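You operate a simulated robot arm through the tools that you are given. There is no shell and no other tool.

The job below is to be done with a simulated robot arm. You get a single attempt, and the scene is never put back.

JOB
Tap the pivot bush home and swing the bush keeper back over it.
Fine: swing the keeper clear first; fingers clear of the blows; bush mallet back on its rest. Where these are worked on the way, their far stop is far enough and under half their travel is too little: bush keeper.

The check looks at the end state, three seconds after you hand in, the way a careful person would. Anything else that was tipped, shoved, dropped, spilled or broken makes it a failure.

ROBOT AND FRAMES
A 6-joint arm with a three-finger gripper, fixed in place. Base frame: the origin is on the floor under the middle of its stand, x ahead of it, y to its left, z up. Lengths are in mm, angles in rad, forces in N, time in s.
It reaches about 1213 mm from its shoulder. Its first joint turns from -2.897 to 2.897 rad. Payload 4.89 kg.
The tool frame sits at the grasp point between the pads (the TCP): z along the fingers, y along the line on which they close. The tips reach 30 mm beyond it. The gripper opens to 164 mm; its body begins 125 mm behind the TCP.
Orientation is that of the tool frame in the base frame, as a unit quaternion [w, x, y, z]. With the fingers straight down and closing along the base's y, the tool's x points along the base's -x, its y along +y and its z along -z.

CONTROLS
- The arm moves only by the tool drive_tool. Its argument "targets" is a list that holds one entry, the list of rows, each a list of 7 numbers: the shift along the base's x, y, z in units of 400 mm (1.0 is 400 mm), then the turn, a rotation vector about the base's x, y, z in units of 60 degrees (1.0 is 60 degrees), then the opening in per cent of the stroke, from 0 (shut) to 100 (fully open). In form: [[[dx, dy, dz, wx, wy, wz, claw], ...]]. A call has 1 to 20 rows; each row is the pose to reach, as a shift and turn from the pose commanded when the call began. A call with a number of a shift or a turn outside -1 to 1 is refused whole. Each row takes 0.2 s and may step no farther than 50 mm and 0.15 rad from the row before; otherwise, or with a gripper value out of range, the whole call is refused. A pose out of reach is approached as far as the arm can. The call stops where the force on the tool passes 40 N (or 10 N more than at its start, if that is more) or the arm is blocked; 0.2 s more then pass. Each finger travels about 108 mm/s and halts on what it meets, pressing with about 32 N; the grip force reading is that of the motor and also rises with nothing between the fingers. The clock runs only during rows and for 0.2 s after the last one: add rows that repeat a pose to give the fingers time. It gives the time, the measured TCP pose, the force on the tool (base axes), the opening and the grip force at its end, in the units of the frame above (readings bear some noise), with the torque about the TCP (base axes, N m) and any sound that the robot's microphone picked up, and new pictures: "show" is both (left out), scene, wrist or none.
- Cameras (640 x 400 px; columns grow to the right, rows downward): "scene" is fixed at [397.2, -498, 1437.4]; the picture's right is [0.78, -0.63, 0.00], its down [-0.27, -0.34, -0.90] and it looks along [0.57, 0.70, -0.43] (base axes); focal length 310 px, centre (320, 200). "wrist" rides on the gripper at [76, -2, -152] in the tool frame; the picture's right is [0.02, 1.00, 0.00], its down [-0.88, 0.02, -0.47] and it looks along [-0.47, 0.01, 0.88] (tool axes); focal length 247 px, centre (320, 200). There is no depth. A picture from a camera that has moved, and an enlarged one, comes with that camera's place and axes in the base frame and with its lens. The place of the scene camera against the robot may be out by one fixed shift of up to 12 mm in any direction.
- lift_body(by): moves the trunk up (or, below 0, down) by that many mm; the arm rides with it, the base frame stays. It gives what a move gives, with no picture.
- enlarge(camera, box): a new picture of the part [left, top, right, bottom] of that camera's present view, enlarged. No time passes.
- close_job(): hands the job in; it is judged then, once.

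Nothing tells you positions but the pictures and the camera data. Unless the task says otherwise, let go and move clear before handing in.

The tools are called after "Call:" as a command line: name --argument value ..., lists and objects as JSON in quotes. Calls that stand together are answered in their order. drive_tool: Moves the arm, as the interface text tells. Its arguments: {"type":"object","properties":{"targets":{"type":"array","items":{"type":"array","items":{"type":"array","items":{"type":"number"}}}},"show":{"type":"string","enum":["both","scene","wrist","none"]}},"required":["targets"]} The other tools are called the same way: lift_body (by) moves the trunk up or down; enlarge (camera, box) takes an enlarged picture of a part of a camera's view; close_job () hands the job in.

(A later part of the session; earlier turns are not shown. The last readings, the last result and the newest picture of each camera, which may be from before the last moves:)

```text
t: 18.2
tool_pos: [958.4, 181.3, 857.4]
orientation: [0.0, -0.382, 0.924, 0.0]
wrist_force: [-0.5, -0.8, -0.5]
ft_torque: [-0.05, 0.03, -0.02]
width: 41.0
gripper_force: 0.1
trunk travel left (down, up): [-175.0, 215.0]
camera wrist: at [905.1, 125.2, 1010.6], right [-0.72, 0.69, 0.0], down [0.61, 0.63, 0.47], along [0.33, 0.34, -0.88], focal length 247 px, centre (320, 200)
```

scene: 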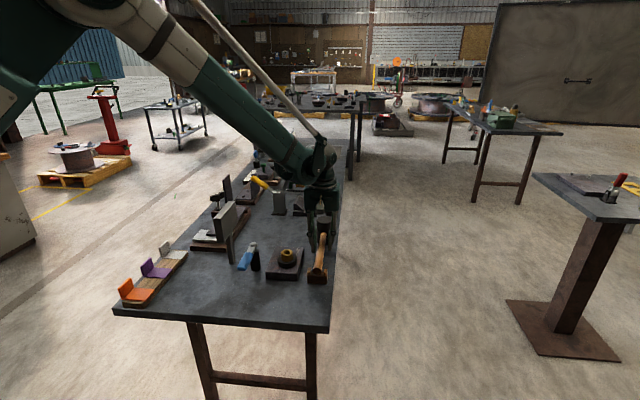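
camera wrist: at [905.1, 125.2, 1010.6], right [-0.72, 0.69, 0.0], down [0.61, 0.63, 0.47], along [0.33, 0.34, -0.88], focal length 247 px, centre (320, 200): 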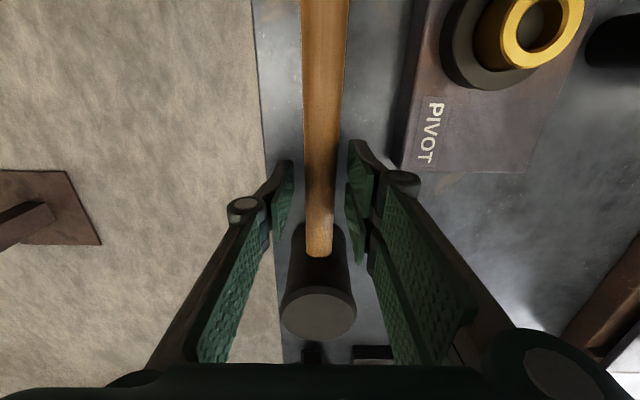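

Call:
enlarge --camera "wrist" --box '[230, 130, 430, 350]'

Call:
enlarge --camera "scene" --box '[280, 190, 360, 290]'

```text
1.82 times, centred on (330, 240) of wrist
camera zoom: at [905.1, 125.2, 1010.6], right [-0.72, 0.69, 0.0], down [0.61, 0.63, 0.47], along [0.33, 0.34, -0.88], focal length 449 px, centre (302, 127)
```

zoom: 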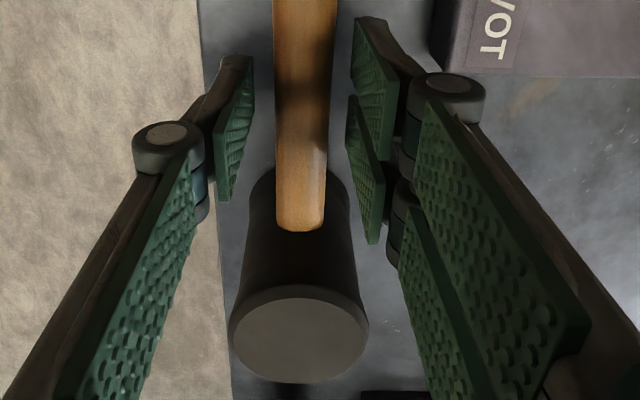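

```text
4.00 times, centred on (320, 240) of scene
camera zoom: at [397.2, -498.0, 1437.4], right [0.78, -0.63, 0.0], down [-0.27, -0.34, -0.9], along [0.57, 0.7, -0.43], focal length 1240 px, centre (320, 40)
```

zoom: 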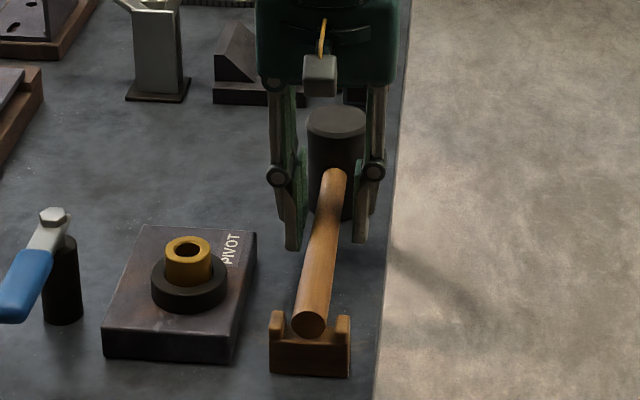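

The handle is centred between the pads with the head clear ahead. Closing the grip.

Call:
drive_tool --targets '[[[0, 0, 0, 0, 0, 0, 0], [0, 0, 0, 0, 0, 0, 0], [0, 0, 0, 0, 0, 0, 0], [0, 0, 0, 0, 0, 0, 0]]]' --show "both"

```text
t: 19.2
tool_pos: [958.9, 180.2, 857.0]
orientation: [-0.001, -0.382, 0.924, 0.0]
wrist_force: [-2.7, 1.4, 0.1]
ft_torque: [0.0, 0.08, 0.16]
width: 25.9
gripper_force: 32.0
trunk travel left (down, up): [-175.0, 215.0]
camera wrist: at [905.1, 125.2, 1010.8], right [-0.72, 0.69, 0.0], down [0.61, 0.63, 0.47], along [0.33, 0.34, -0.88], focal length 247 px, centre (320, 200)
```

scene: 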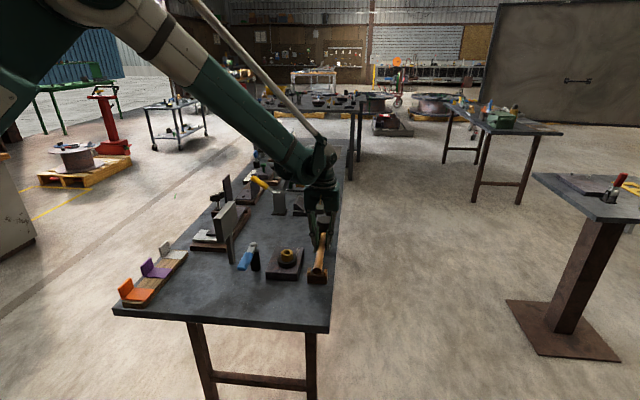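
wrist: 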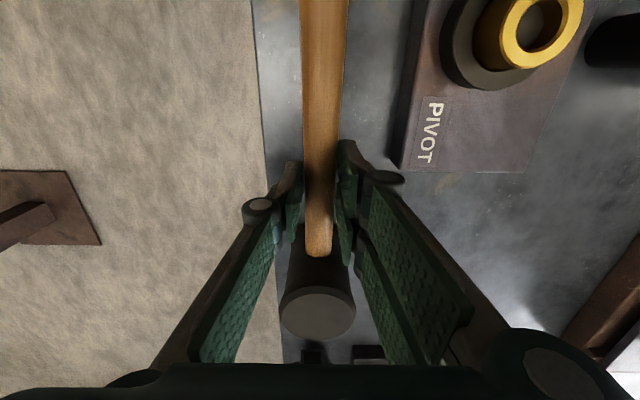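

Gripped at 25.9 mm. I'll lift a little and check the load and any droop.

Call:
drive_tool --targets '[[[0, 0, 0.015, 0, 0, 0, 0], [0, 0, 0.04, 0, 0, 0, 0], [0, 0, 0.075, 0, 0, 0, 0], [0, 0, 0.1, 0, 0, 0, 0], [0, 0, 0.1, 0, 0, 0, 0]]]' --show "both"

Call:
enlarge --camera "scene" --box '[280, 170, 360, 290]'

```text
t: 20.4
tool_pos: [958.4, 181.1, 896.4]
orientation: [-0.001, -0.382, 0.924, 0.0]
wrist_force: [-1.0, 0.2, -4.8]
ft_torque: [-0.14, 0.12, 0.01]
width: 25.8
gripper_force: 32.1
trunk travel left (down, up): [-175.0, 215.0]
camera wrist: at [904.6, 125.8, 1050.5], right [-0.72, 0.69, 0.0], down [0.61, 0.63, 0.47], along [0.33, 0.34, -0.88], focal length 247 px, centre (320, 200)
```

scene: 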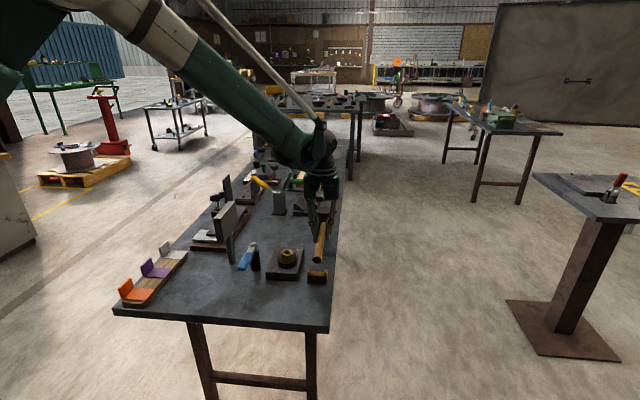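
wrist: 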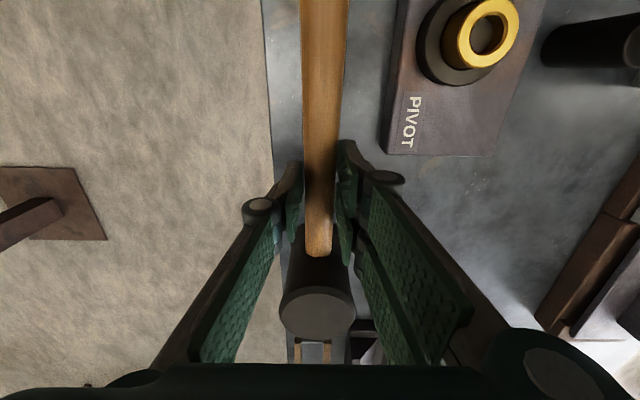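

```text
3.33 times, centred on (320, 230) of scene
camera zoom: at [397.2, -498.0, 1437.4], right [0.78, -0.63, 0.0], down [-0.27, -0.34, -0.9], along [0.57, 0.7, -0.43], focal length 1033 px, centre (320, 100)
```

zoom: 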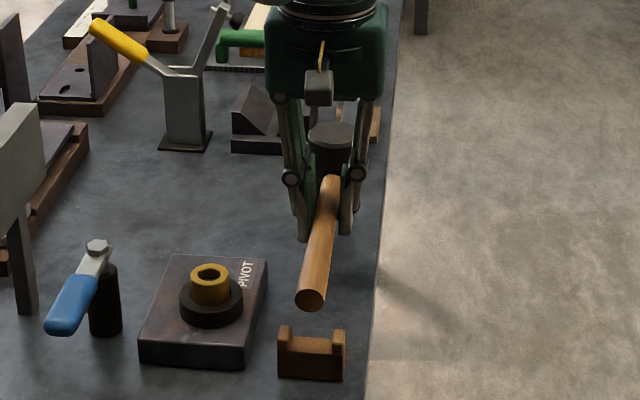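

The mallet weighs about 0.5 kg and hangs level. Its head centre is about 77 mm ahead of the TCP and its face about 49 mm below. I'll raise it and carry the head over the bush.

Call:
drive_tool --targets '[[[0, 0, 0.08, 0, 0, 0, 0], [0, 0, 0.16, 0, 0, 0, 0], [0, 0, 0.2225, 0, 0, 0, 0], [-0.0813, -0.023, 0.2225, 0, 0, 0, 0], [-0.1627, -0.046, 0.2225, 0, 0, 0, 0], [-0.244, -0.0689, 0.2225, 0, 0, 0, 0], [-0.3253, -0.0919, 0.2225, 0, 0, 0, 0], [-0.4067, -0.1149, 0.2225, 0, 0, 0, 0], [-0.488, -0.1378, 0.2225, 0, 0, 0, 0], [-0.488, -0.1378, 0.2225, 0, 0, 0, 0]]]' --show "both"

Call:
enlarge --camera "scene" --box '[220, 170, 340, 290]'

Call:
enlarge --camera "wrist" --box '[240, 190, 420, 370]'

```text
t: 22.6
tool_pos: [763.3, 124.7, 986.0]
orientation: [0.0, -0.382, 0.924, 0.001]
wrist_force: [-0.8, 0.1, -4.4]
ft_torque: [-0.11, 0.04, 0.03]
width: 25.5
gripper_force: 32.4
trunk travel left (down, up): [-175.0, 215.0]
camera wrist: at [709.3, 70.2, 1139.6], right [-0.72, 0.69, 0.0], down [0.61, 0.63, 0.47], along [0.33, 0.34, -0.88], focal length 247 px, centre (320, 200)
```

scene: 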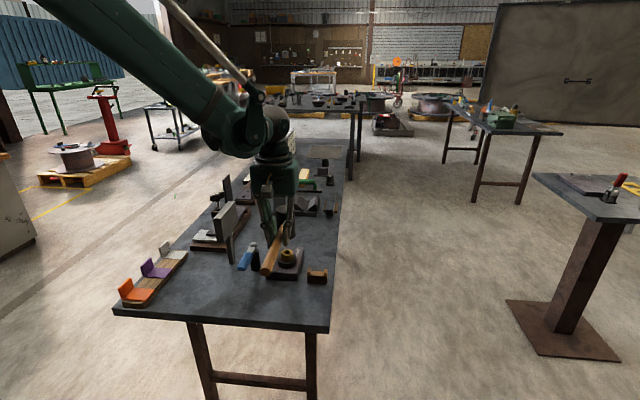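
wrist: 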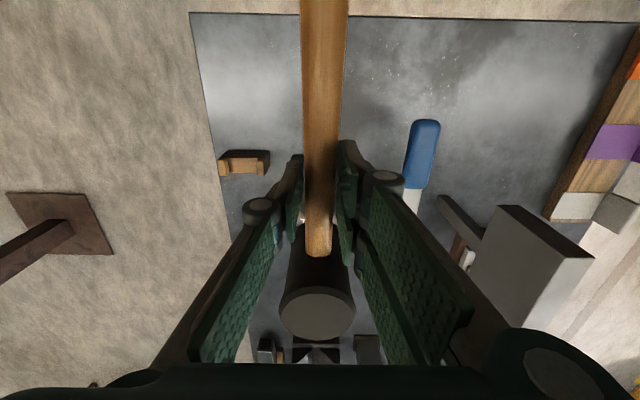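

```text
3.33 times, centred on (280, 230) of scene
camera zoom: at [397.2, -498.0, 1437.4], right [0.78, -0.63, 0.0], down [-0.27, -0.34, -0.9], along [0.57, 0.7, -0.43], focal length 1033 px, centre (453, 100)
```

zoom: 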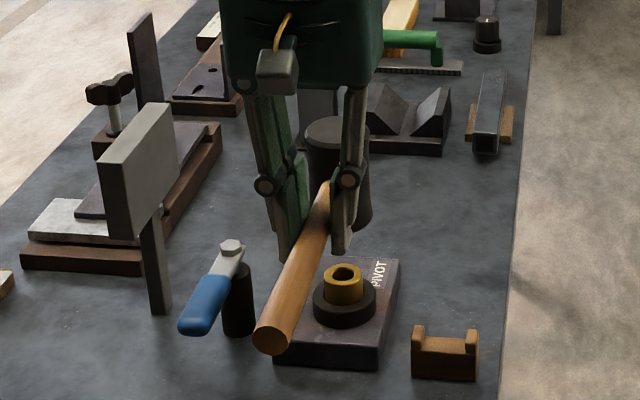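

```text
2.22 times, centred on (330, 280) of wrist
camera zoom: at [709.3, 70.2, 1139.6], right [-0.72, 0.69, 0.0], down [0.61, 0.63, 0.47], along [0.33, 0.34, -0.88], focal length 549 px, centre (298, 22)
```

zoom: 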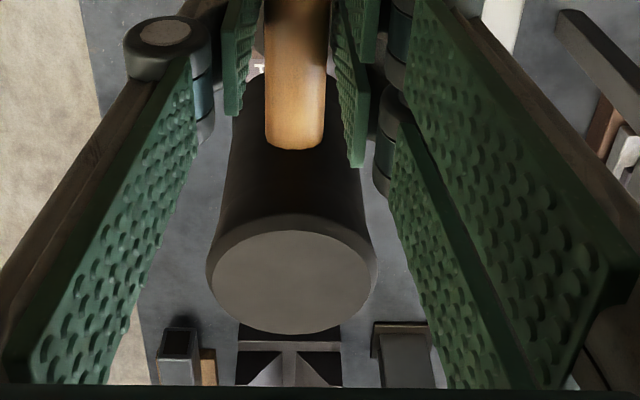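

Projecting both through the scene camera shows the mallet head is aligned over the bush within a couple of mm, with fingers well behind it. I'll give a first moderate tap and bounce back.

Call:
drive_tool --targets '[[[0, 0, -0.06, 0, 0, 0, 0], [0, 0, -0.1525, 0, 0, 0, 0], [0, 0, -0.1, 0, 0, 0, 0], [0, 0, -0.05, 0, 0, 0, 0]]]' --show "both"

Call:
enlarge --camera "scene" --box '[220, 170, 340, 290]'

Call:
enlarge --camera "wrist" --box '[240, 190, 420, 370]'

```text
t: 23.6
tool_pos: [764.1, 126.2, 963.6]
orientation: [0.0, -0.382, 0.924, 0.001]
wrist_force: [1.8, 0.8, -5.1]
ft_torque: [-0.16, 0.27, 0.0]
width: 25.8
gripper_force: 31.9
trunk travel left (down, up): [-175.0, 215.0]
camera wrist: at [710.3, 70.4, 1118.7], right [-0.72, 0.69, 0.0], down [0.61, 0.63, 0.47], along [0.33, 0.34, -0.88], focal length 247 px, centre (320, 200)
```

scene: 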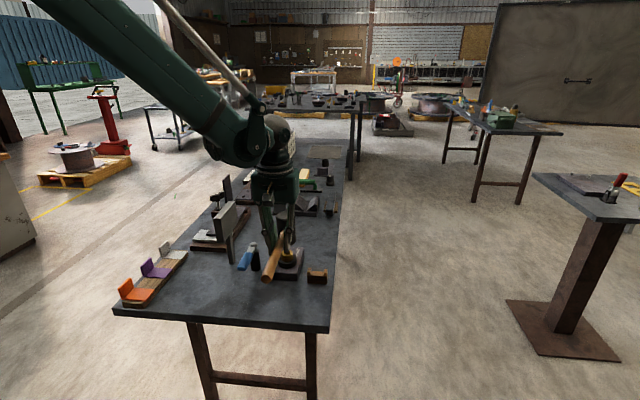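
wrist: 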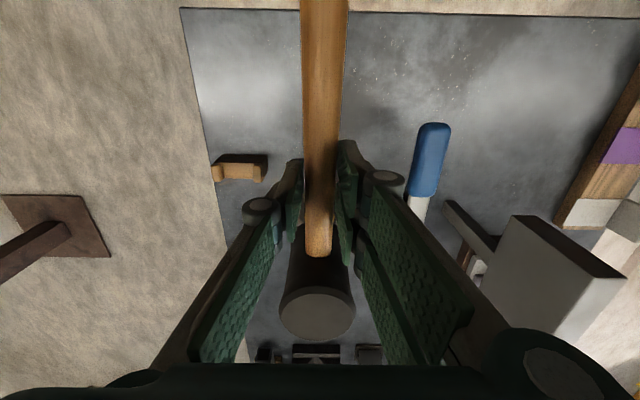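

```text
3.33 times, centred on (280, 230) of scene
camera zoom: at [397.2, -498.0, 1437.4], right [0.78, -0.63, 0.0], down [-0.27, -0.34, -0.9], along [0.57, 0.7, -0.43], focal length 1033 px, centre (453, 100)
```

zoom: 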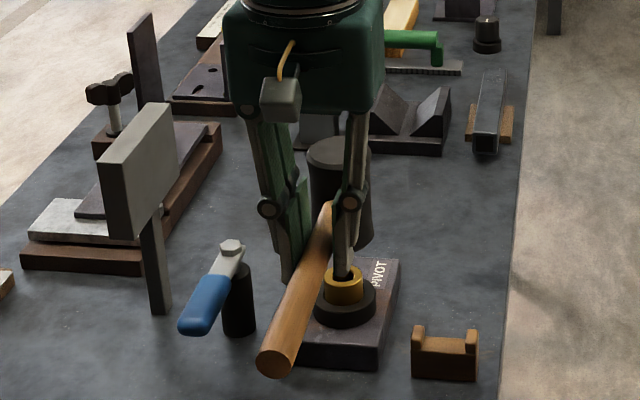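

```text
2.22 times, centred on (330, 280) of wrist
camera zoom: at [710.3, 70.4, 1118.7], right [-0.72, 0.69, 0.0], down [0.61, 0.63, 0.47], along [0.33, 0.34, -0.88], focal length 549 px, centre (298, 22)
```

zoom: 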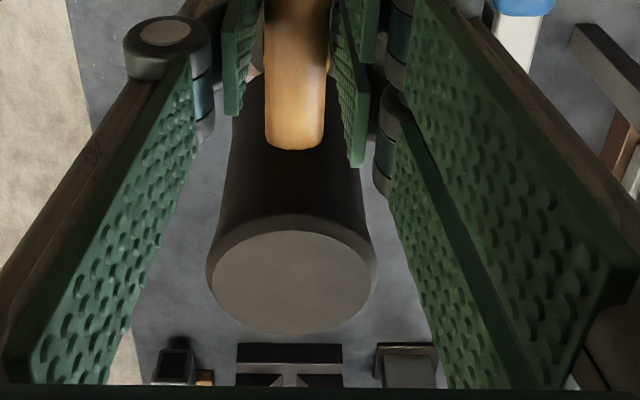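

No sound and no force, so the head probably didn't quite reach. I'll lower slowly to find the contact height.

Call:
drive_tool --targets '[[[0, 0, -0.05, 0, 0, 0, 0], [0, 0, -0.085, 0, 0, 0, 0], [0, 0, -0.0925, 0, 0, 0, 0], [0, 0, -0.1, 0, 0, 0, 0], [0, 0, -0.1075, 0, 0, 0, 0], [0, 0, -0.1075, 0, 0, 0, 0]]]' --show "scene"

Call:
enlarge --camera "scene" --box '[240, 200, 340, 290]'

```text
t: 25.1
tool_pos: [761.9, 125.3, 922.5]
orientation: [0.001, -0.383, 0.924, 0.001]
wrist_force: [-1.8, -5.5, 17.7]
ft_torque: [0.66, -0.76, -0.14]
width: 26.0
gripper_force: 31.9
trunk travel left (down, up): [-175.0, 215.0]
```

scene: 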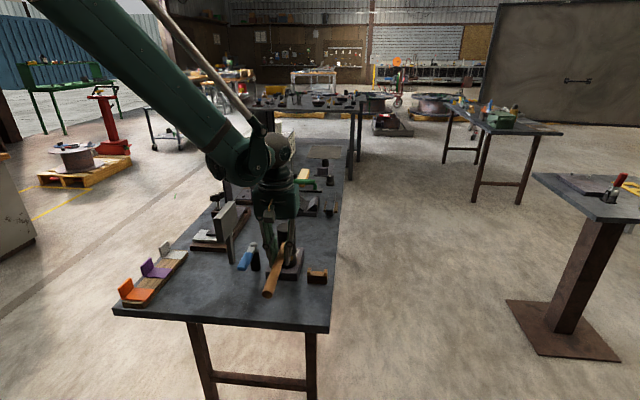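

```text
4.44 times, centred on (290, 245) of scene
camera zoom: at [397.2, -498.0, 1437.4], right [0.78, -0.63, 0.0], down [-0.27, -0.34, -0.9], along [0.57, 0.7, -0.43], focal length 1377 px, centre (453, 0)
```

zoom: 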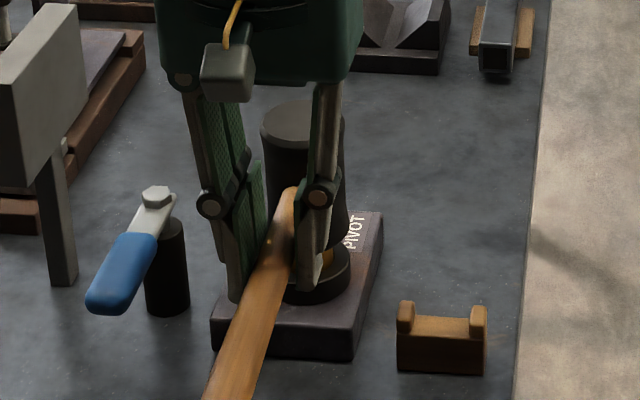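

Contact begins at TCP z ≈ 924. Now a real blow: rise, then drive down at full rate just past contact.

Call:
drive_tool --targets '[[[0, 0, 0.1, 0, 0, 0, 0], [0, 0, 0.2, 0, 0, 0, 0], [0, 0, 0.11, 0, 0, 0, 0], [0, 0, -0.013, 0, 0, 0, 0], [0, 0, -0.013, 0, 0, 0, 0], [0, 0, 0.06, 0, 0, 0, 0], [0, 0, 0.12, 0, 0, 0, 0]]]' --show "both"

Call:
enlarge --camera "scene" --box '[240, 200, 340, 290]'

```text
t: 26.6
tool_pos: [765.1, 127.0, 969.1]
orientation: [0.0, -0.382, 0.924, 0.0]
wrist_force: [0.8, 0.7, -5.2]
ft_torque: [-0.15, 0.25, 0.02]
width: 25.7
gripper_force: 31.8
trunk travel left (down, up): [-175.0, 215.0]
camera wrist: at [710.6, 70.4, 1124.4], right [-0.72, 0.69, 0.0], down [0.61, 0.63, 0.47], along [0.33, 0.34, -0.88], focal length 247 px, centre (320, 200)
```

scene: 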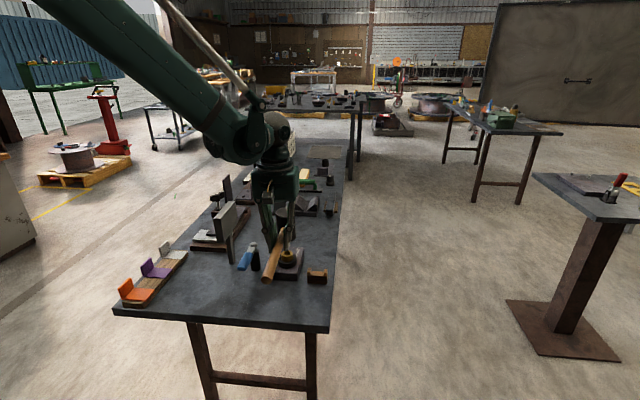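
wrist: 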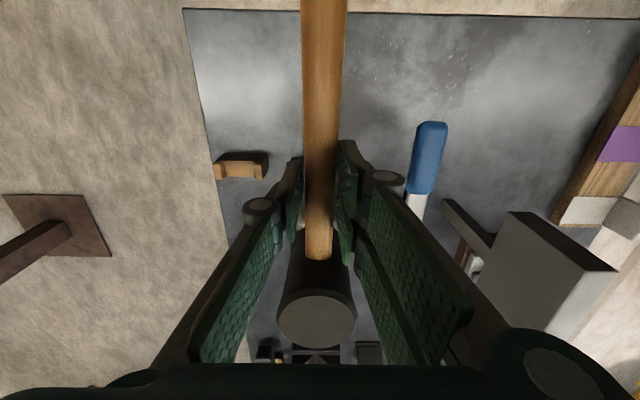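

```text
4.44 times, centred on (290, 245) of scene
camera zoom: at [397.2, -498.0, 1437.4], right [0.78, -0.63, 0.0], down [-0.27, -0.34, -0.9], along [0.57, 0.7, -0.43], focal length 1377 px, centre (453, 0)
```

zoom: 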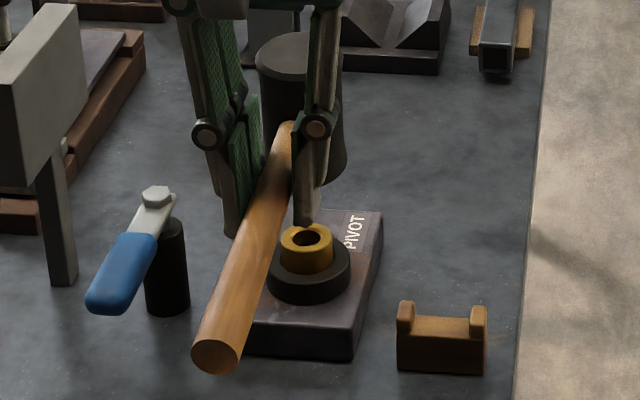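

The bush went down a few mm. I'll check the mallet's attitude in the grip before continuing.

Call:
enlarge --camera "wrist" --box '[240, 190, 420, 370]'

Call:
enlarge --camera "scene" --box '[270, 240, 310, 280]'

```text
2.22 times, centred on (330, 280) of wrist
camera zoom: at [710.6, 70.4, 1124.4], right [-0.72, 0.69, 0.0], down [0.61, 0.63, 0.47], along [0.33, 0.34, -0.88], focal length 549 px, centre (298, 22)
```

zoom: 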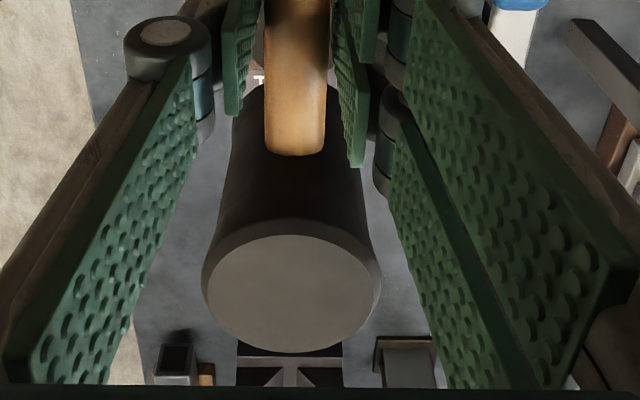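

```text
10.00 times, centred on (290, 260) of scene
camera zoom: at [397.2, -498.0, 1437.4], right [0.78, -0.63, 0.0], down [-0.27, -0.34, -0.9], along [0.57, 0.7, -0.43], focal length 3099 px, centre (620, -400)
```

zoom: 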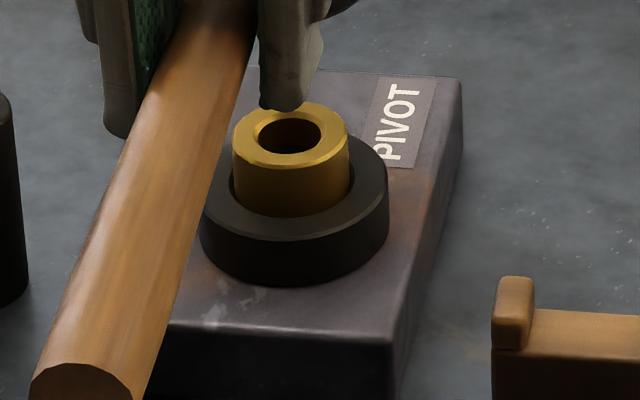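

The bush has dropped about 5.5 mm, with about 16 mm still showing. The mallet pitched about 3.7° head-up in the grip, so I'll tilt the tool to bring the face level and strike again.

Call:
drive_tool --targets '[[[0, 0, 0.05, -0.022, 0.022, 0, 0], [0, 0, 0.07, -0.0438, 0.0438, 0, 0], [0, 0, -0.022, -0.0438, 0.0438, 0, 0], [0, 0, -0.146, -0.0438, 0.0438, 0, 0], [0, 0, -0.146, -0.0438, 0.0438, 0, 0], [0, 0, -0.06, -0.0438, 0.0438, 0, 0], [0, 0, 0.0, -0.0438, 0.0438, 0, 0], [0, 0, 0.0, -0.0438, 0.0438, 0, 0]]]' --show "both"

Call:
enlarge --camera "scene" --box '[270, 240, 310, 280]'

Call:
enlarge --camera "wrist" --box '[240, 190, 420, 370]'

Call:
enlarge --camera "scene" --box '[240, 200, 340, 290]'

```text
t: 28.4
tool_pos: [762.0, 125.6, 971.9]
orientation: [-0.03, -0.382, 0.924, -0.012]
wrist_force: [1.0, 0.8, -3.6]
ft_torque: [-0.1, 0.03, 0.02]
width: 25.6
gripper_force: 32.4
trunk travel left (down, up): [-175.0, 215.0]
camera wrist: at [715.8, 77.5, 1129.6], right [-0.72, 0.69, 0.0], down [0.63, 0.65, 0.42], along [0.29, 0.3, -0.91], focal length 247 px, centre (320, 200)
```

scene: 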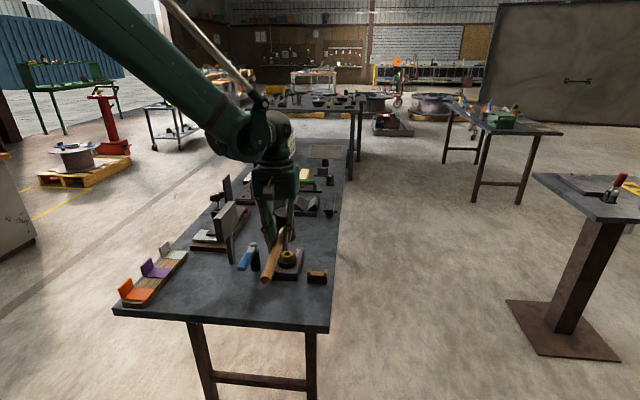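
wrist: 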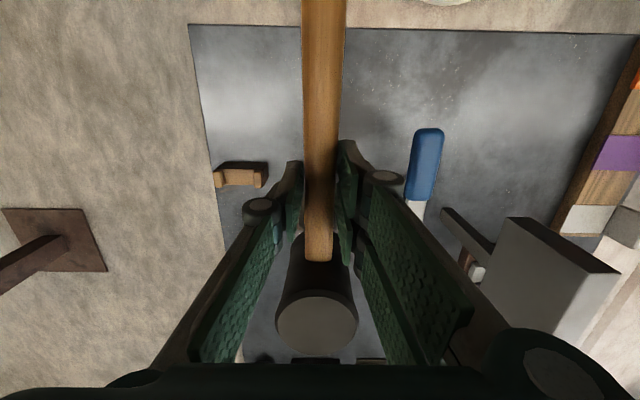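

```text
10.00 times, centred on (290, 260) of scene
camera zoom: at [397.2, -498.0, 1437.4], right [0.78, -0.63, 0.0], down [-0.27, -0.34, -0.9], along [0.57, 0.7, -0.43], focal length 3099 px, centre (620, -400)
```

zoom: 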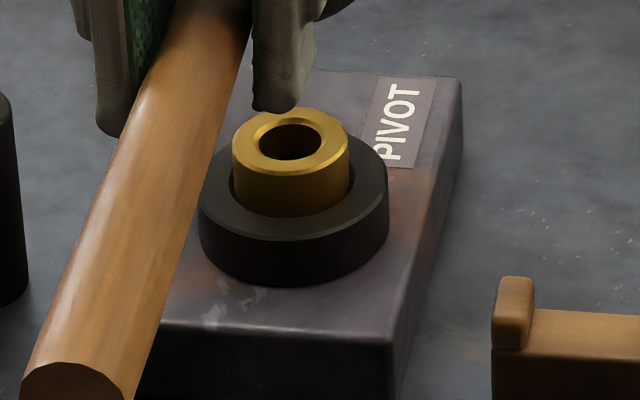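

```text
2.22 times, centred on (330, 280) of wrist
camera zoom: at [715.8, 77.5, 1129.6], right [-0.72, 0.69, 0.0], down [0.63, 0.65, 0.42], along [0.29, 0.3, -0.91], focal length 549 px, centre (298, 22)
```

zoom: 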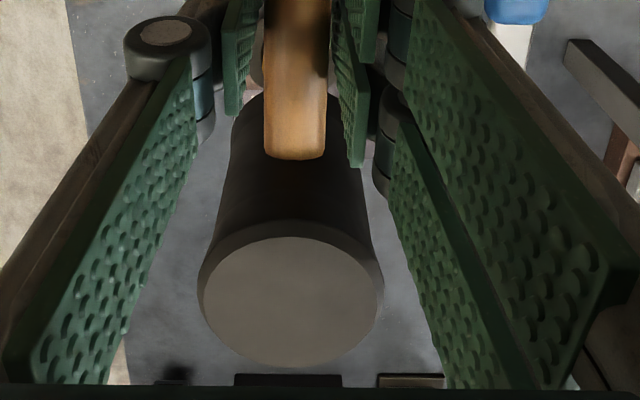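

```text
4.44 times, centred on (290, 245) of scene
camera zoom: at [397.2, -498.0, 1437.4], right [0.78, -0.63, 0.0], down [-0.27, -0.34, -0.9], along [0.57, 0.7, -0.43], focal length 1377 px, centre (453, 0)
```

zoom: 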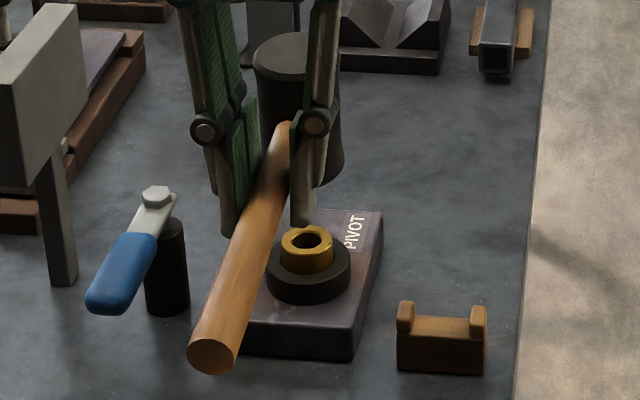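

The second blow moved it about 2.5 mm more and the mallet pitch slipped to about 7° total. I'll re-level the face, shift slightly so the head's near half takes the blow, and use a faster strike with sharp rebound.

Call:
drive_tool --targets '[[[0.005, 0.005, 0.04, -0.021, 0.021, 0, 0], [0.0088, 0.0088, 0.09, -0.0424, 0.0424, 0, 0], [0.0088, 0.0088, -0.032, -0.0424, 0.0424, 0, 0], [0.0088, 0.0088, -0.155, -0.0424, 0.0424, 0, 0], [0.0088, 0.0088, -0.075, -0.0424, 0.0424, 0, 0], [0.0088, 0.0088, 0.0, -0.0424, 0.0424, 0, 0], [0.0088, 0.0088, 0.0, -0.0424, 0.0424, 0, 0]]]' --show "both"

Call:
enlarge --camera "scene" --box '[270, 240, 310, 280]'

Call:
enlarge --camera "wrist" --box '[240, 190, 420, 370]'

```text
t: 30.1
tool_pos: [765.7, 128.2, 970.7]
orientation: [-0.059, -0.381, 0.922, -0.024]
wrist_force: [-0.3, -0.4, -5.0]
ft_torque: [-0.09, 0.04, 0.04]
width: 25.5
gripper_force: 31.7
trunk travel left (down, up): [-175.0, 215.0]
camera wrist: at [726.8, 88.2, 1133.5], right [-0.72, 0.69, 0.0], down [0.65, 0.67, 0.36], along [0.25, 0.26, -0.93], focal length 247 px, centre (320, 200)
```

scene: 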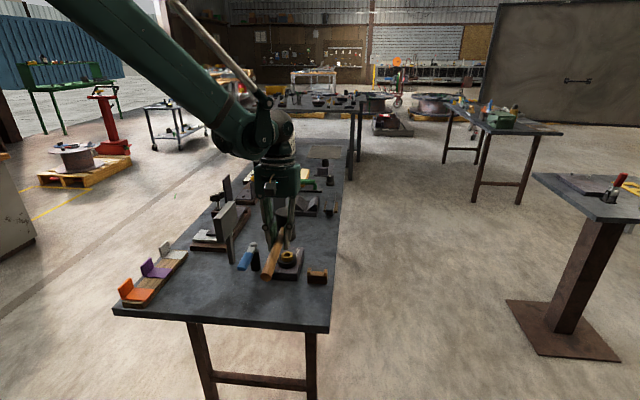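
wrist: 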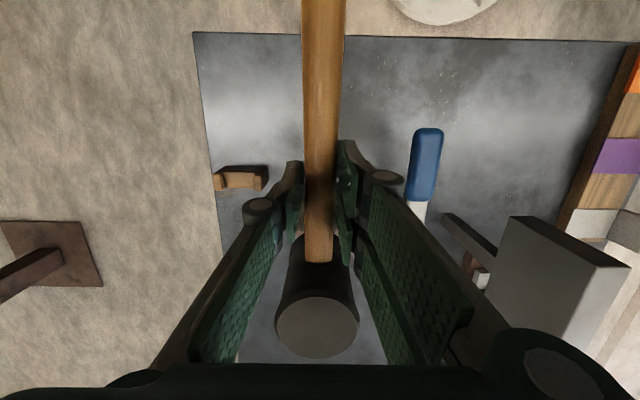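

```text
10.00 times, centred on (290, 260) of scene
camera zoom: at [397.2, -498.0, 1437.4], right [0.78, -0.63, 0.0], down [-0.27, -0.34, -0.9], along [0.57, 0.7, -0.43], focal length 3099 px, centre (620, -400)
```

zoom: 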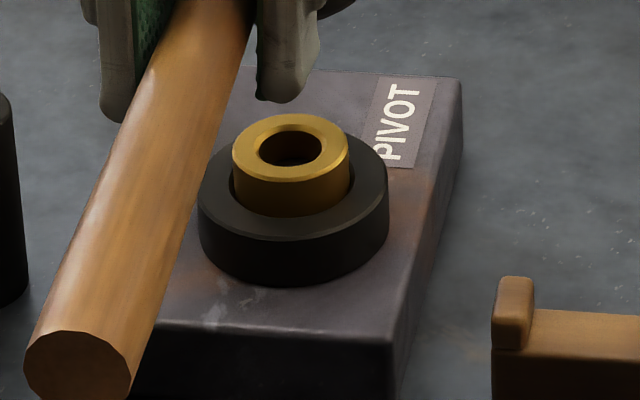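

```text
2.22 times, centred on (330, 280) of wrist
camera zoom: at [726.8, 88.2, 1133.5], right [-0.72, 0.69, 0.0], down [0.65, 0.67, 0.36], along [0.25, 0.26, -0.93], focal length 549 px, centre (298, 22)
```

zoom: 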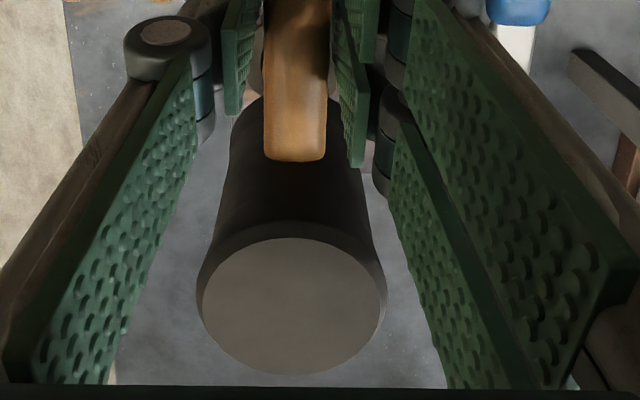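

That tap moved the bush another 2.3 mm with little slip, so this stroke works better. I'll do two more taps, re-levelling slightly before each.

Call:
drive_tool --targets '[[[0, 0, 0.04, -0.01, 0.01, 0, 0], [0, 0, 0.08, -0.02, 0.02, 0, 0], [0, 0, -0.042, -0.02, 0.02, 0, 0], [0, 0, -0.165, -0.02, 0.02, 0, 0], [0, 0, -0.085, -0.02, 0.02, 0, 0], [0, 0, 0.0, -0.03, 0.03, 0, 0], [0, 0, 0.075, -0.04, 0.04, 0, 0], [0, 0, -0.048, -0.04, 0.04, 0, 0], [0, 0, -0.171, -0.04, 0.04, 0, 0], [0, 0, -0.09, -0.04, 0.04, 0, 0], [0, 0, 0.0, -0.04, 0.04, 0, 0], [0, 0, 0.0, -0.04, 0.04, 0, 0]]]' --show "both"

Call:
enlarge --camera "scene" --box '[270, 240, 310, 280]'

Call:
enlarge --camera "wrist" --box '[240, 190, 420, 370]'

```text
t: 32.6
tool_pos: [768.1, 130.2, 970.8]
orientation: [-0.086, -0.38, 0.92, -0.036]
wrist_force: [-0.8, -1.3, -4.0]
ft_torque: [-0.05, 0.02, 0.02]
width: 25.5
gripper_force: 32.2
trunk travel left (down, up): [-175.0, 215.0]
camera wrist: at [733.9, 94.7, 1136.1], right [-0.72, 0.69, 0.0], down [0.66, 0.69, 0.3], along [0.21, 0.22, -0.95], focal length 247 px, centre (320, 200)
```

scene: 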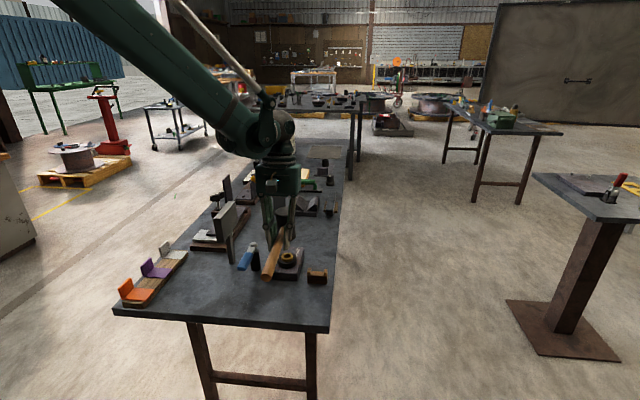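
wrist: 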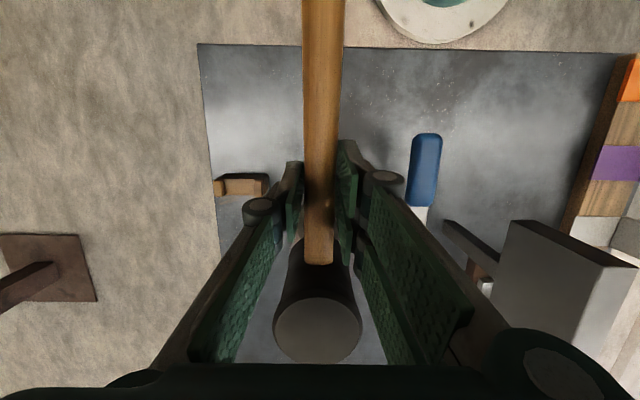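

```text
10.00 times, centred on (290, 260) of scene
camera zoom: at [397.2, -498.0, 1437.4], right [0.78, -0.63, 0.0], down [-0.27, -0.34, -0.9], along [0.57, 0.7, -0.43], focal length 3099 px, centre (620, -400)
```

zoom: 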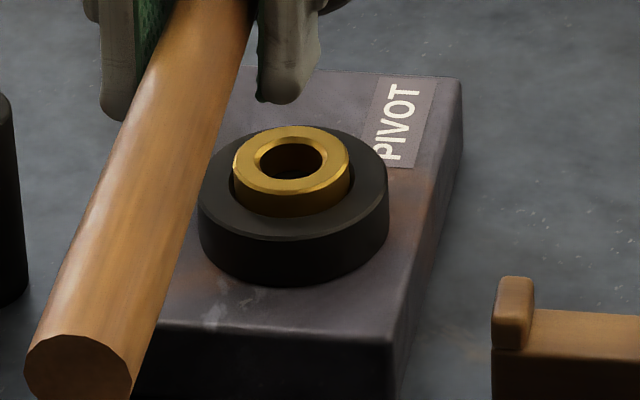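

```text
2.22 times, centred on (330, 280) of wrist
camera zoom: at [733.9, 94.7, 1136.1], right [-0.72, 0.69, 0.0], down [0.66, 0.69, 0.3], along [0.21, 0.22, -0.95], focal length 549 px, centre (298, 22)
```

zoom: 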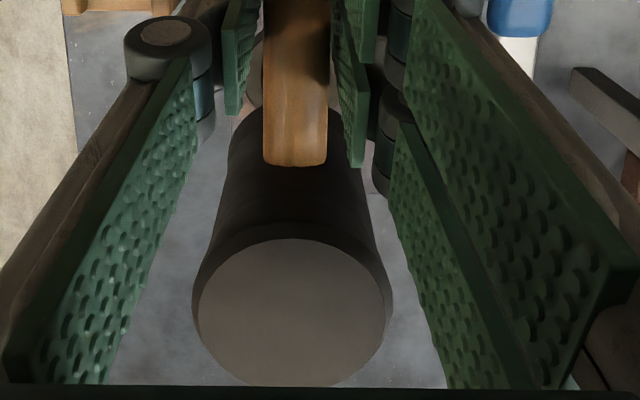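

About 8 mm still shows. The mallet face is level (tool pitch 10.7° matches the slip). Two more taps.

Call:
drive_tool --targets '[[[0, 0, 0.04, 0, 0, 0, 0], [0, 0, 0.07, 0, 0, 0, 0], [0, 0, -0.052, 0, 0, 0, 0], [0, 0, -0.175, 0, 0, 0, 0], [0, 0, -0.095, 0, 0, 0, 0], [0, 0, -0.01, -0.01, 0.01, 0, 0], [0, 0, 0.065, -0.02, 0.02, 0, 0], [0, 0, -0.058, -0.02, 0.02, 0, 0], [0, 0, -0.181, -0.02, 0.02, 0, 0], [0, 0, -0.1, -0.02, 0.02, 0, 0], [0, 0, 0.0, -0.02, 0.02, 0, 0], [0, 0, 0.0, -0.02, 0.02, 0, 0]]]' --show "both"

Call:
enlarge --camera "scene" --box '[270, 240, 310, 280]'

Call:
enlarge --camera "wrist" --box '[240, 190, 420, 370]'

```text
t: 35.2
tool_pos: [766.0, 129.7, 971.4]
orientation: [-0.1, -0.38, 0.919, -0.042]
wrist_force: [-0.9, -0.2, -4.4]
ft_torque: [-0.09, 0.02, 0.03]
width: 25.4
gripper_force: 31.6
trunk travel left (down, up): [-175.0, 215.0]
camera wrist: at [737.0, 98.3, 1137.9], right [-0.72, 0.69, 0.0], down [0.67, 0.69, 0.27], along [0.19, 0.2, -0.96], focal length 247 px, centre (320, 200)
```

scene: 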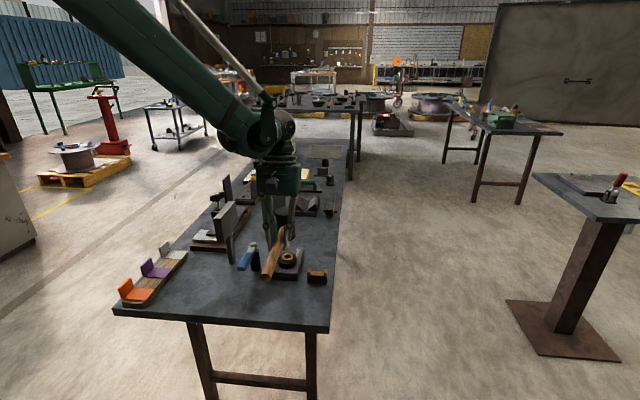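
wrist: 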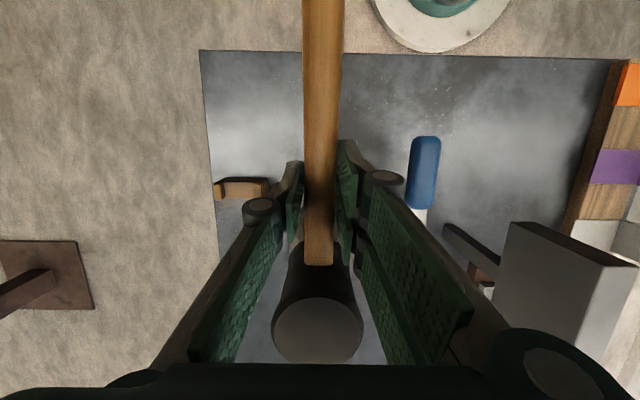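

```text
10.00 times, centred on (290, 260) of scene
camera zoom: at [397.2, -498.0, 1437.4], right [0.78, -0.63, 0.0], down [-0.27, -0.34, -0.9], along [0.57, 0.7, -0.43], focal length 3099 px, centre (620, -400)
```

zoom: 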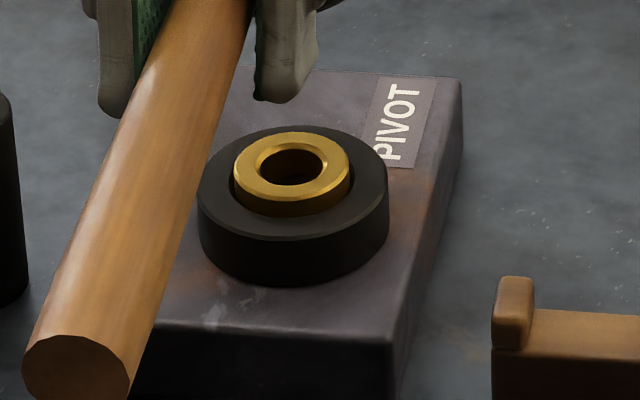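

```text
2.22 times, centred on (330, 280) of wrist
camera zoom: at [737.0, 98.3, 1137.9], right [-0.72, 0.69, 0.0], down [0.67, 0.69, 0.27], along [0.19, 0.2, -0.96], focal length 549 px, centre (298, 22)
```

zoom: 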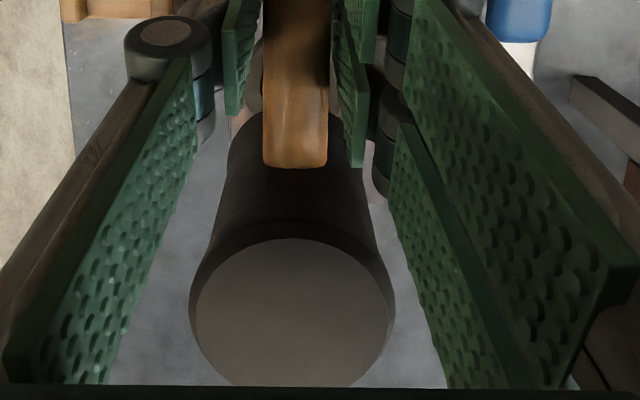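

About 5 mm still proud. Two more taps, a touch deeper.

Call:
drive_tool --targets '[[[0, 0, 0.04, 0, 0, 0, 0], [0, 0, 0.06, 0, 0, 0, 0], [0, 0, -0.062, 0, 0, 0, 0], [0, 0, -0.186, 0, 0, 0, 0], [0, 0, -0.105, 0, 0, 0, 0], [0, 0, -0.02, 0, 0, 0, 0], [0, 0, 0.055, -0.01, 0.01, 0, 0], [0, 0, -0.068, -0.01, 0.01, 0, 0], [0, 0, -0.192, -0.01, 0.01, 0, 0], [0, 0, -0.11, -0.01, 0.01, 0, 0], [0, 0, 0.0, -0.01, 0.01, 0, 0], [0, 0, 0.0, -0.01, 0.01, 0, 0]]]' --show "both"

Call:
enlarge --camera "scene" --box '[270, 240, 310, 280]'

Call:
enlarge --camera "wrist" --box '[240, 200, 420, 380]'

```text
t: 37.9
tool_pos: [766.8, 128.2, 970.1]
orientation: [-0.106, -0.379, 0.918, -0.044]
wrist_force: [-0.2, 0.3, -4.2]
ft_torque: [-0.03, 0.01, 0.03]
width: 25.4
gripper_force: 31.7
trunk travel left (down, up): [-175.0, 215.0]
camera wrist: at [740.1, 98.9, 1138.8], right [-0.72, 0.69, 0.01], down [0.67, 0.69, 0.26], along [0.18, 0.19, -0.97], focal length 247 px, centre (320, 200)
```

scene: 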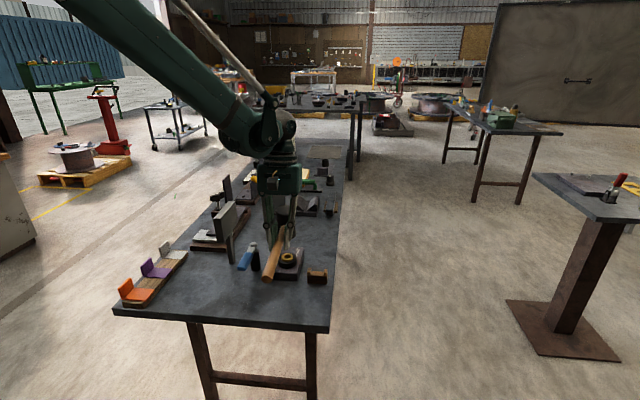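
wrist: 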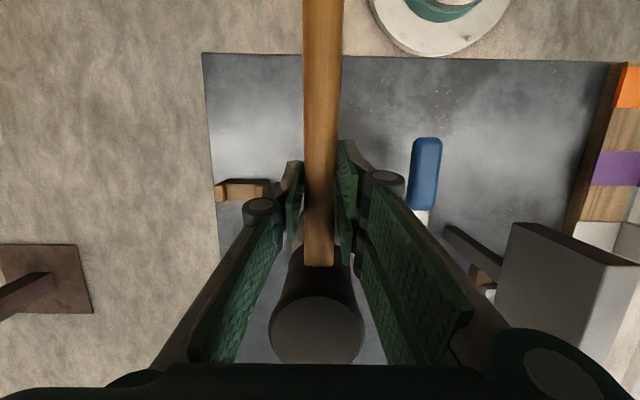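

```text
10.00 times, centred on (290, 260) of scene
camera zoom: at [397.2, -498.0, 1437.4], right [0.78, -0.63, 0.0], down [-0.27, -0.34, -0.9], along [0.57, 0.7, -0.43], focal length 3099 px, centre (620, -400)
```

zoom: 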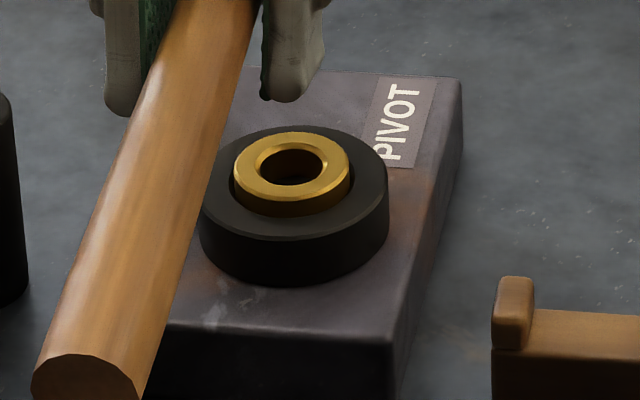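

```text
2.22 times, centred on (330, 290) of wrist
camera zoom: at [740.1, 98.9, 1138.8], right [-0.72, 0.69, 0.01], down [0.67, 0.69, 0.26], along [0.18, 0.19, -0.97], focal length 549 px, centre (298, 0)
```

zoom: 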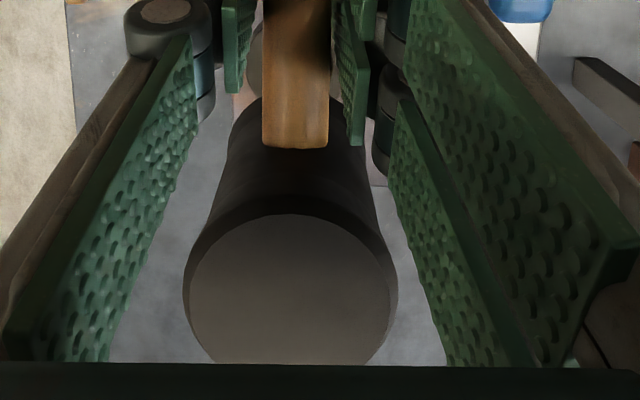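

The bush didn't move in those last two taps, so it may be seated with a small lip showing. I'll make one firmer blow and hold at the bottom to read force and height as confirmation.

Call:
drive_tool --targets '[[[0, 0, 0.04, 0, 0, 0, 0], [0, 0, 0.06, 0, 0, 0, 0], [0, 0, -0.06, 0, 0, 0, 0], [0, 0, -0.18, 0, 0, 0, 0], [0, 0, -0.18, 0, 0, 0, 0]]]' --show "both"

Call:
enlarge --camera "scene" --box '[240, 200, 340, 290]'

```text
t: 39.0
tool_pos: [767.3, 129.0, 898.6]
orientation: [-0.105, -0.38, 0.918, -0.045]
wrist_force: [-3.0, -0.5, -1.6]
ft_torque: [-0.02, 0.03, 0.06]
width: 25.3
gripper_force: 32.0
trunk travel left (down, up): [-175.0, 215.0]
camera wrist: at [740.3, 99.5, 1066.0], right [-0.72, 0.69, 0.01], down [0.67, 0.69, 0.26], along [0.18, 0.19, -0.97], focal length 247 px, centre (320, 200)
```

scene: 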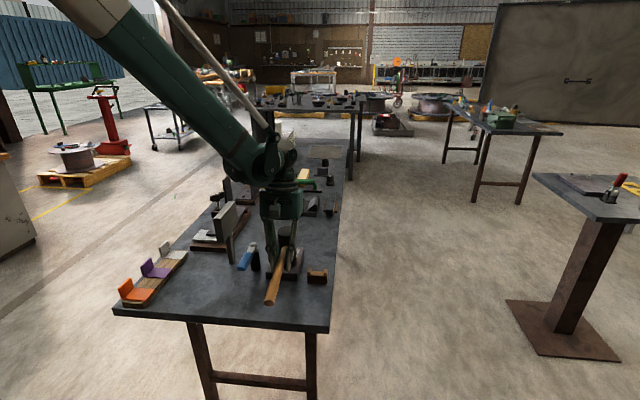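
wrist: 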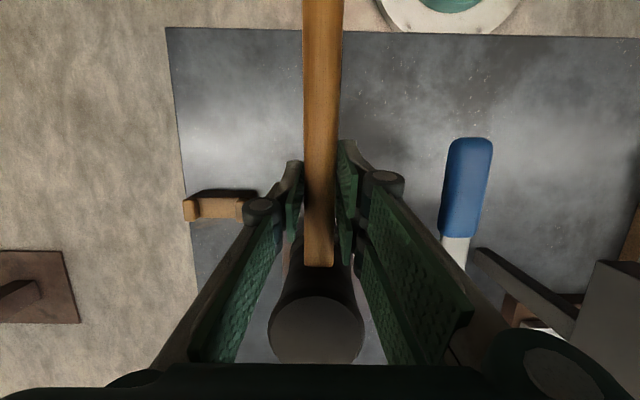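

```text
4.44 times, centred on (290, 245) of scene
camera zoom: at [397.2, -498.0, 1437.4], right [0.78, -0.63, 0.0], down [-0.27, -0.34, -0.9], along [0.57, 0.7, -0.43], focal length 1377 px, centre (453, 0)
```

zoom: 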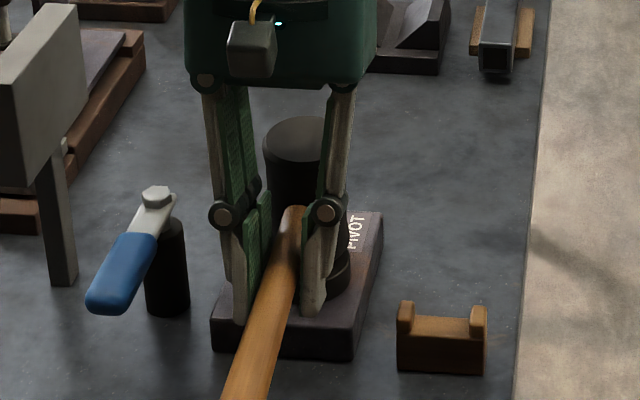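

Contact is only light here at TCP z 898.6, so the contact height is lower than I assumed and the last taps fell short. I'll strike again with a corrected depth.

Call:
drive_tool --targets '[[[0, 0, 0.1, 0, 0, 0, 0], [0, 0, 0.2, 0, 0, 0, 0], [0, 0, 0.1, 0, 0, 0, 0], [0, 0, -0.0235, 0, 0, 0, 0], [0, 0, 0.06, 0, 0, 0, 0], [0, 0, 0.15, 0, 0, 0, 0], [0, 0, 0.18, 0, 0, 0, 0], [0, 0, 0.18, 0, 0, 0, 0]]]' --show "both"

Call:
enlarge --camera "scene" --box '[270, 240, 310, 280]'

Call:
enlarge --camera "wrist" --box '[240, 200, 420, 380]'

```text
t: 40.9
tool_pos: [768.1, 129.4, 972.2]
orientation: [-0.106, -0.38, 0.918, -0.043]
wrist_force: [-1.3, -0.4, -4.2]
ft_torque: [-0.07, 0.03, -0.01]
width: 25.4
gripper_force: 31.5
trunk travel left (down, up): [-175.0, 215.0]
camera wrist: at [739.0, 99.7, 1138.2], right [-0.72, 0.69, 0.01], down [0.67, 0.69, 0.26], along [0.18, 0.19, -0.97], focal length 247 px, centre (320, 200)
```

scene: 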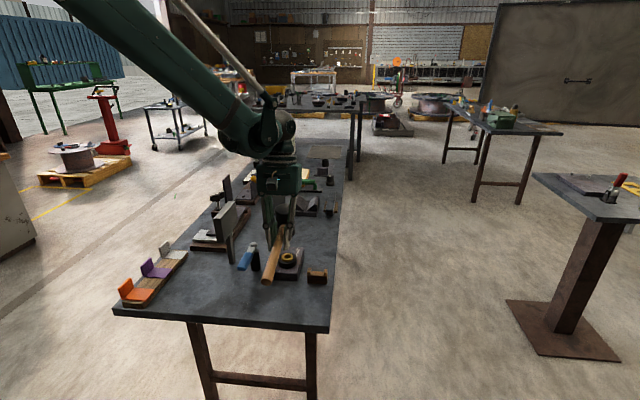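
wrist: 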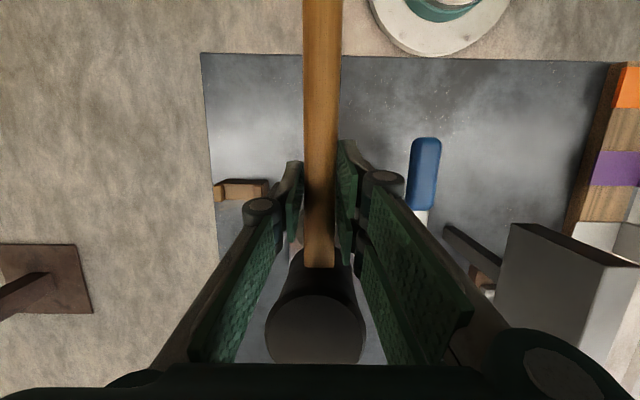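

```text
10.00 times, centred on (290, 260) of scene
camera zoom: at [397.2, -498.0, 1437.4], right [0.78, -0.63, 0.0], down [-0.27, -0.34, -0.9], along [0.57, 0.7, -0.43], focal length 3099 px, centre (620, -400)
```

zoom: 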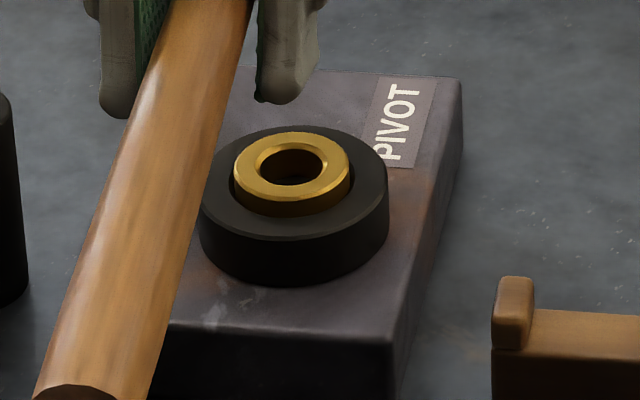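

```text
2.22 times, centred on (330, 290) of wrist
camera zoom: at [739.0, 99.7, 1138.2], right [-0.72, 0.69, 0.01], down [0.67, 0.69, 0.26], along [0.18, 0.19, -0.97], focal length 549 px, centre (298, 0)
```

zoom: 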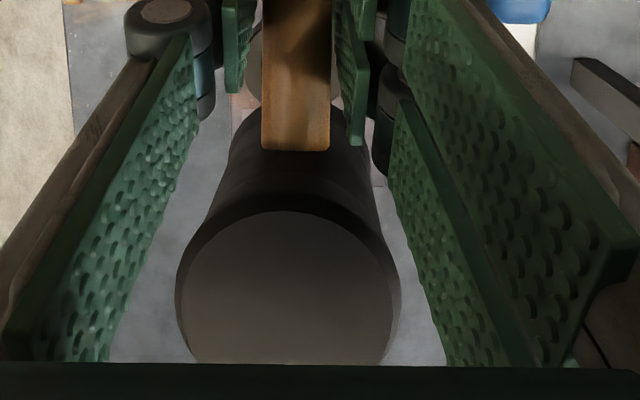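

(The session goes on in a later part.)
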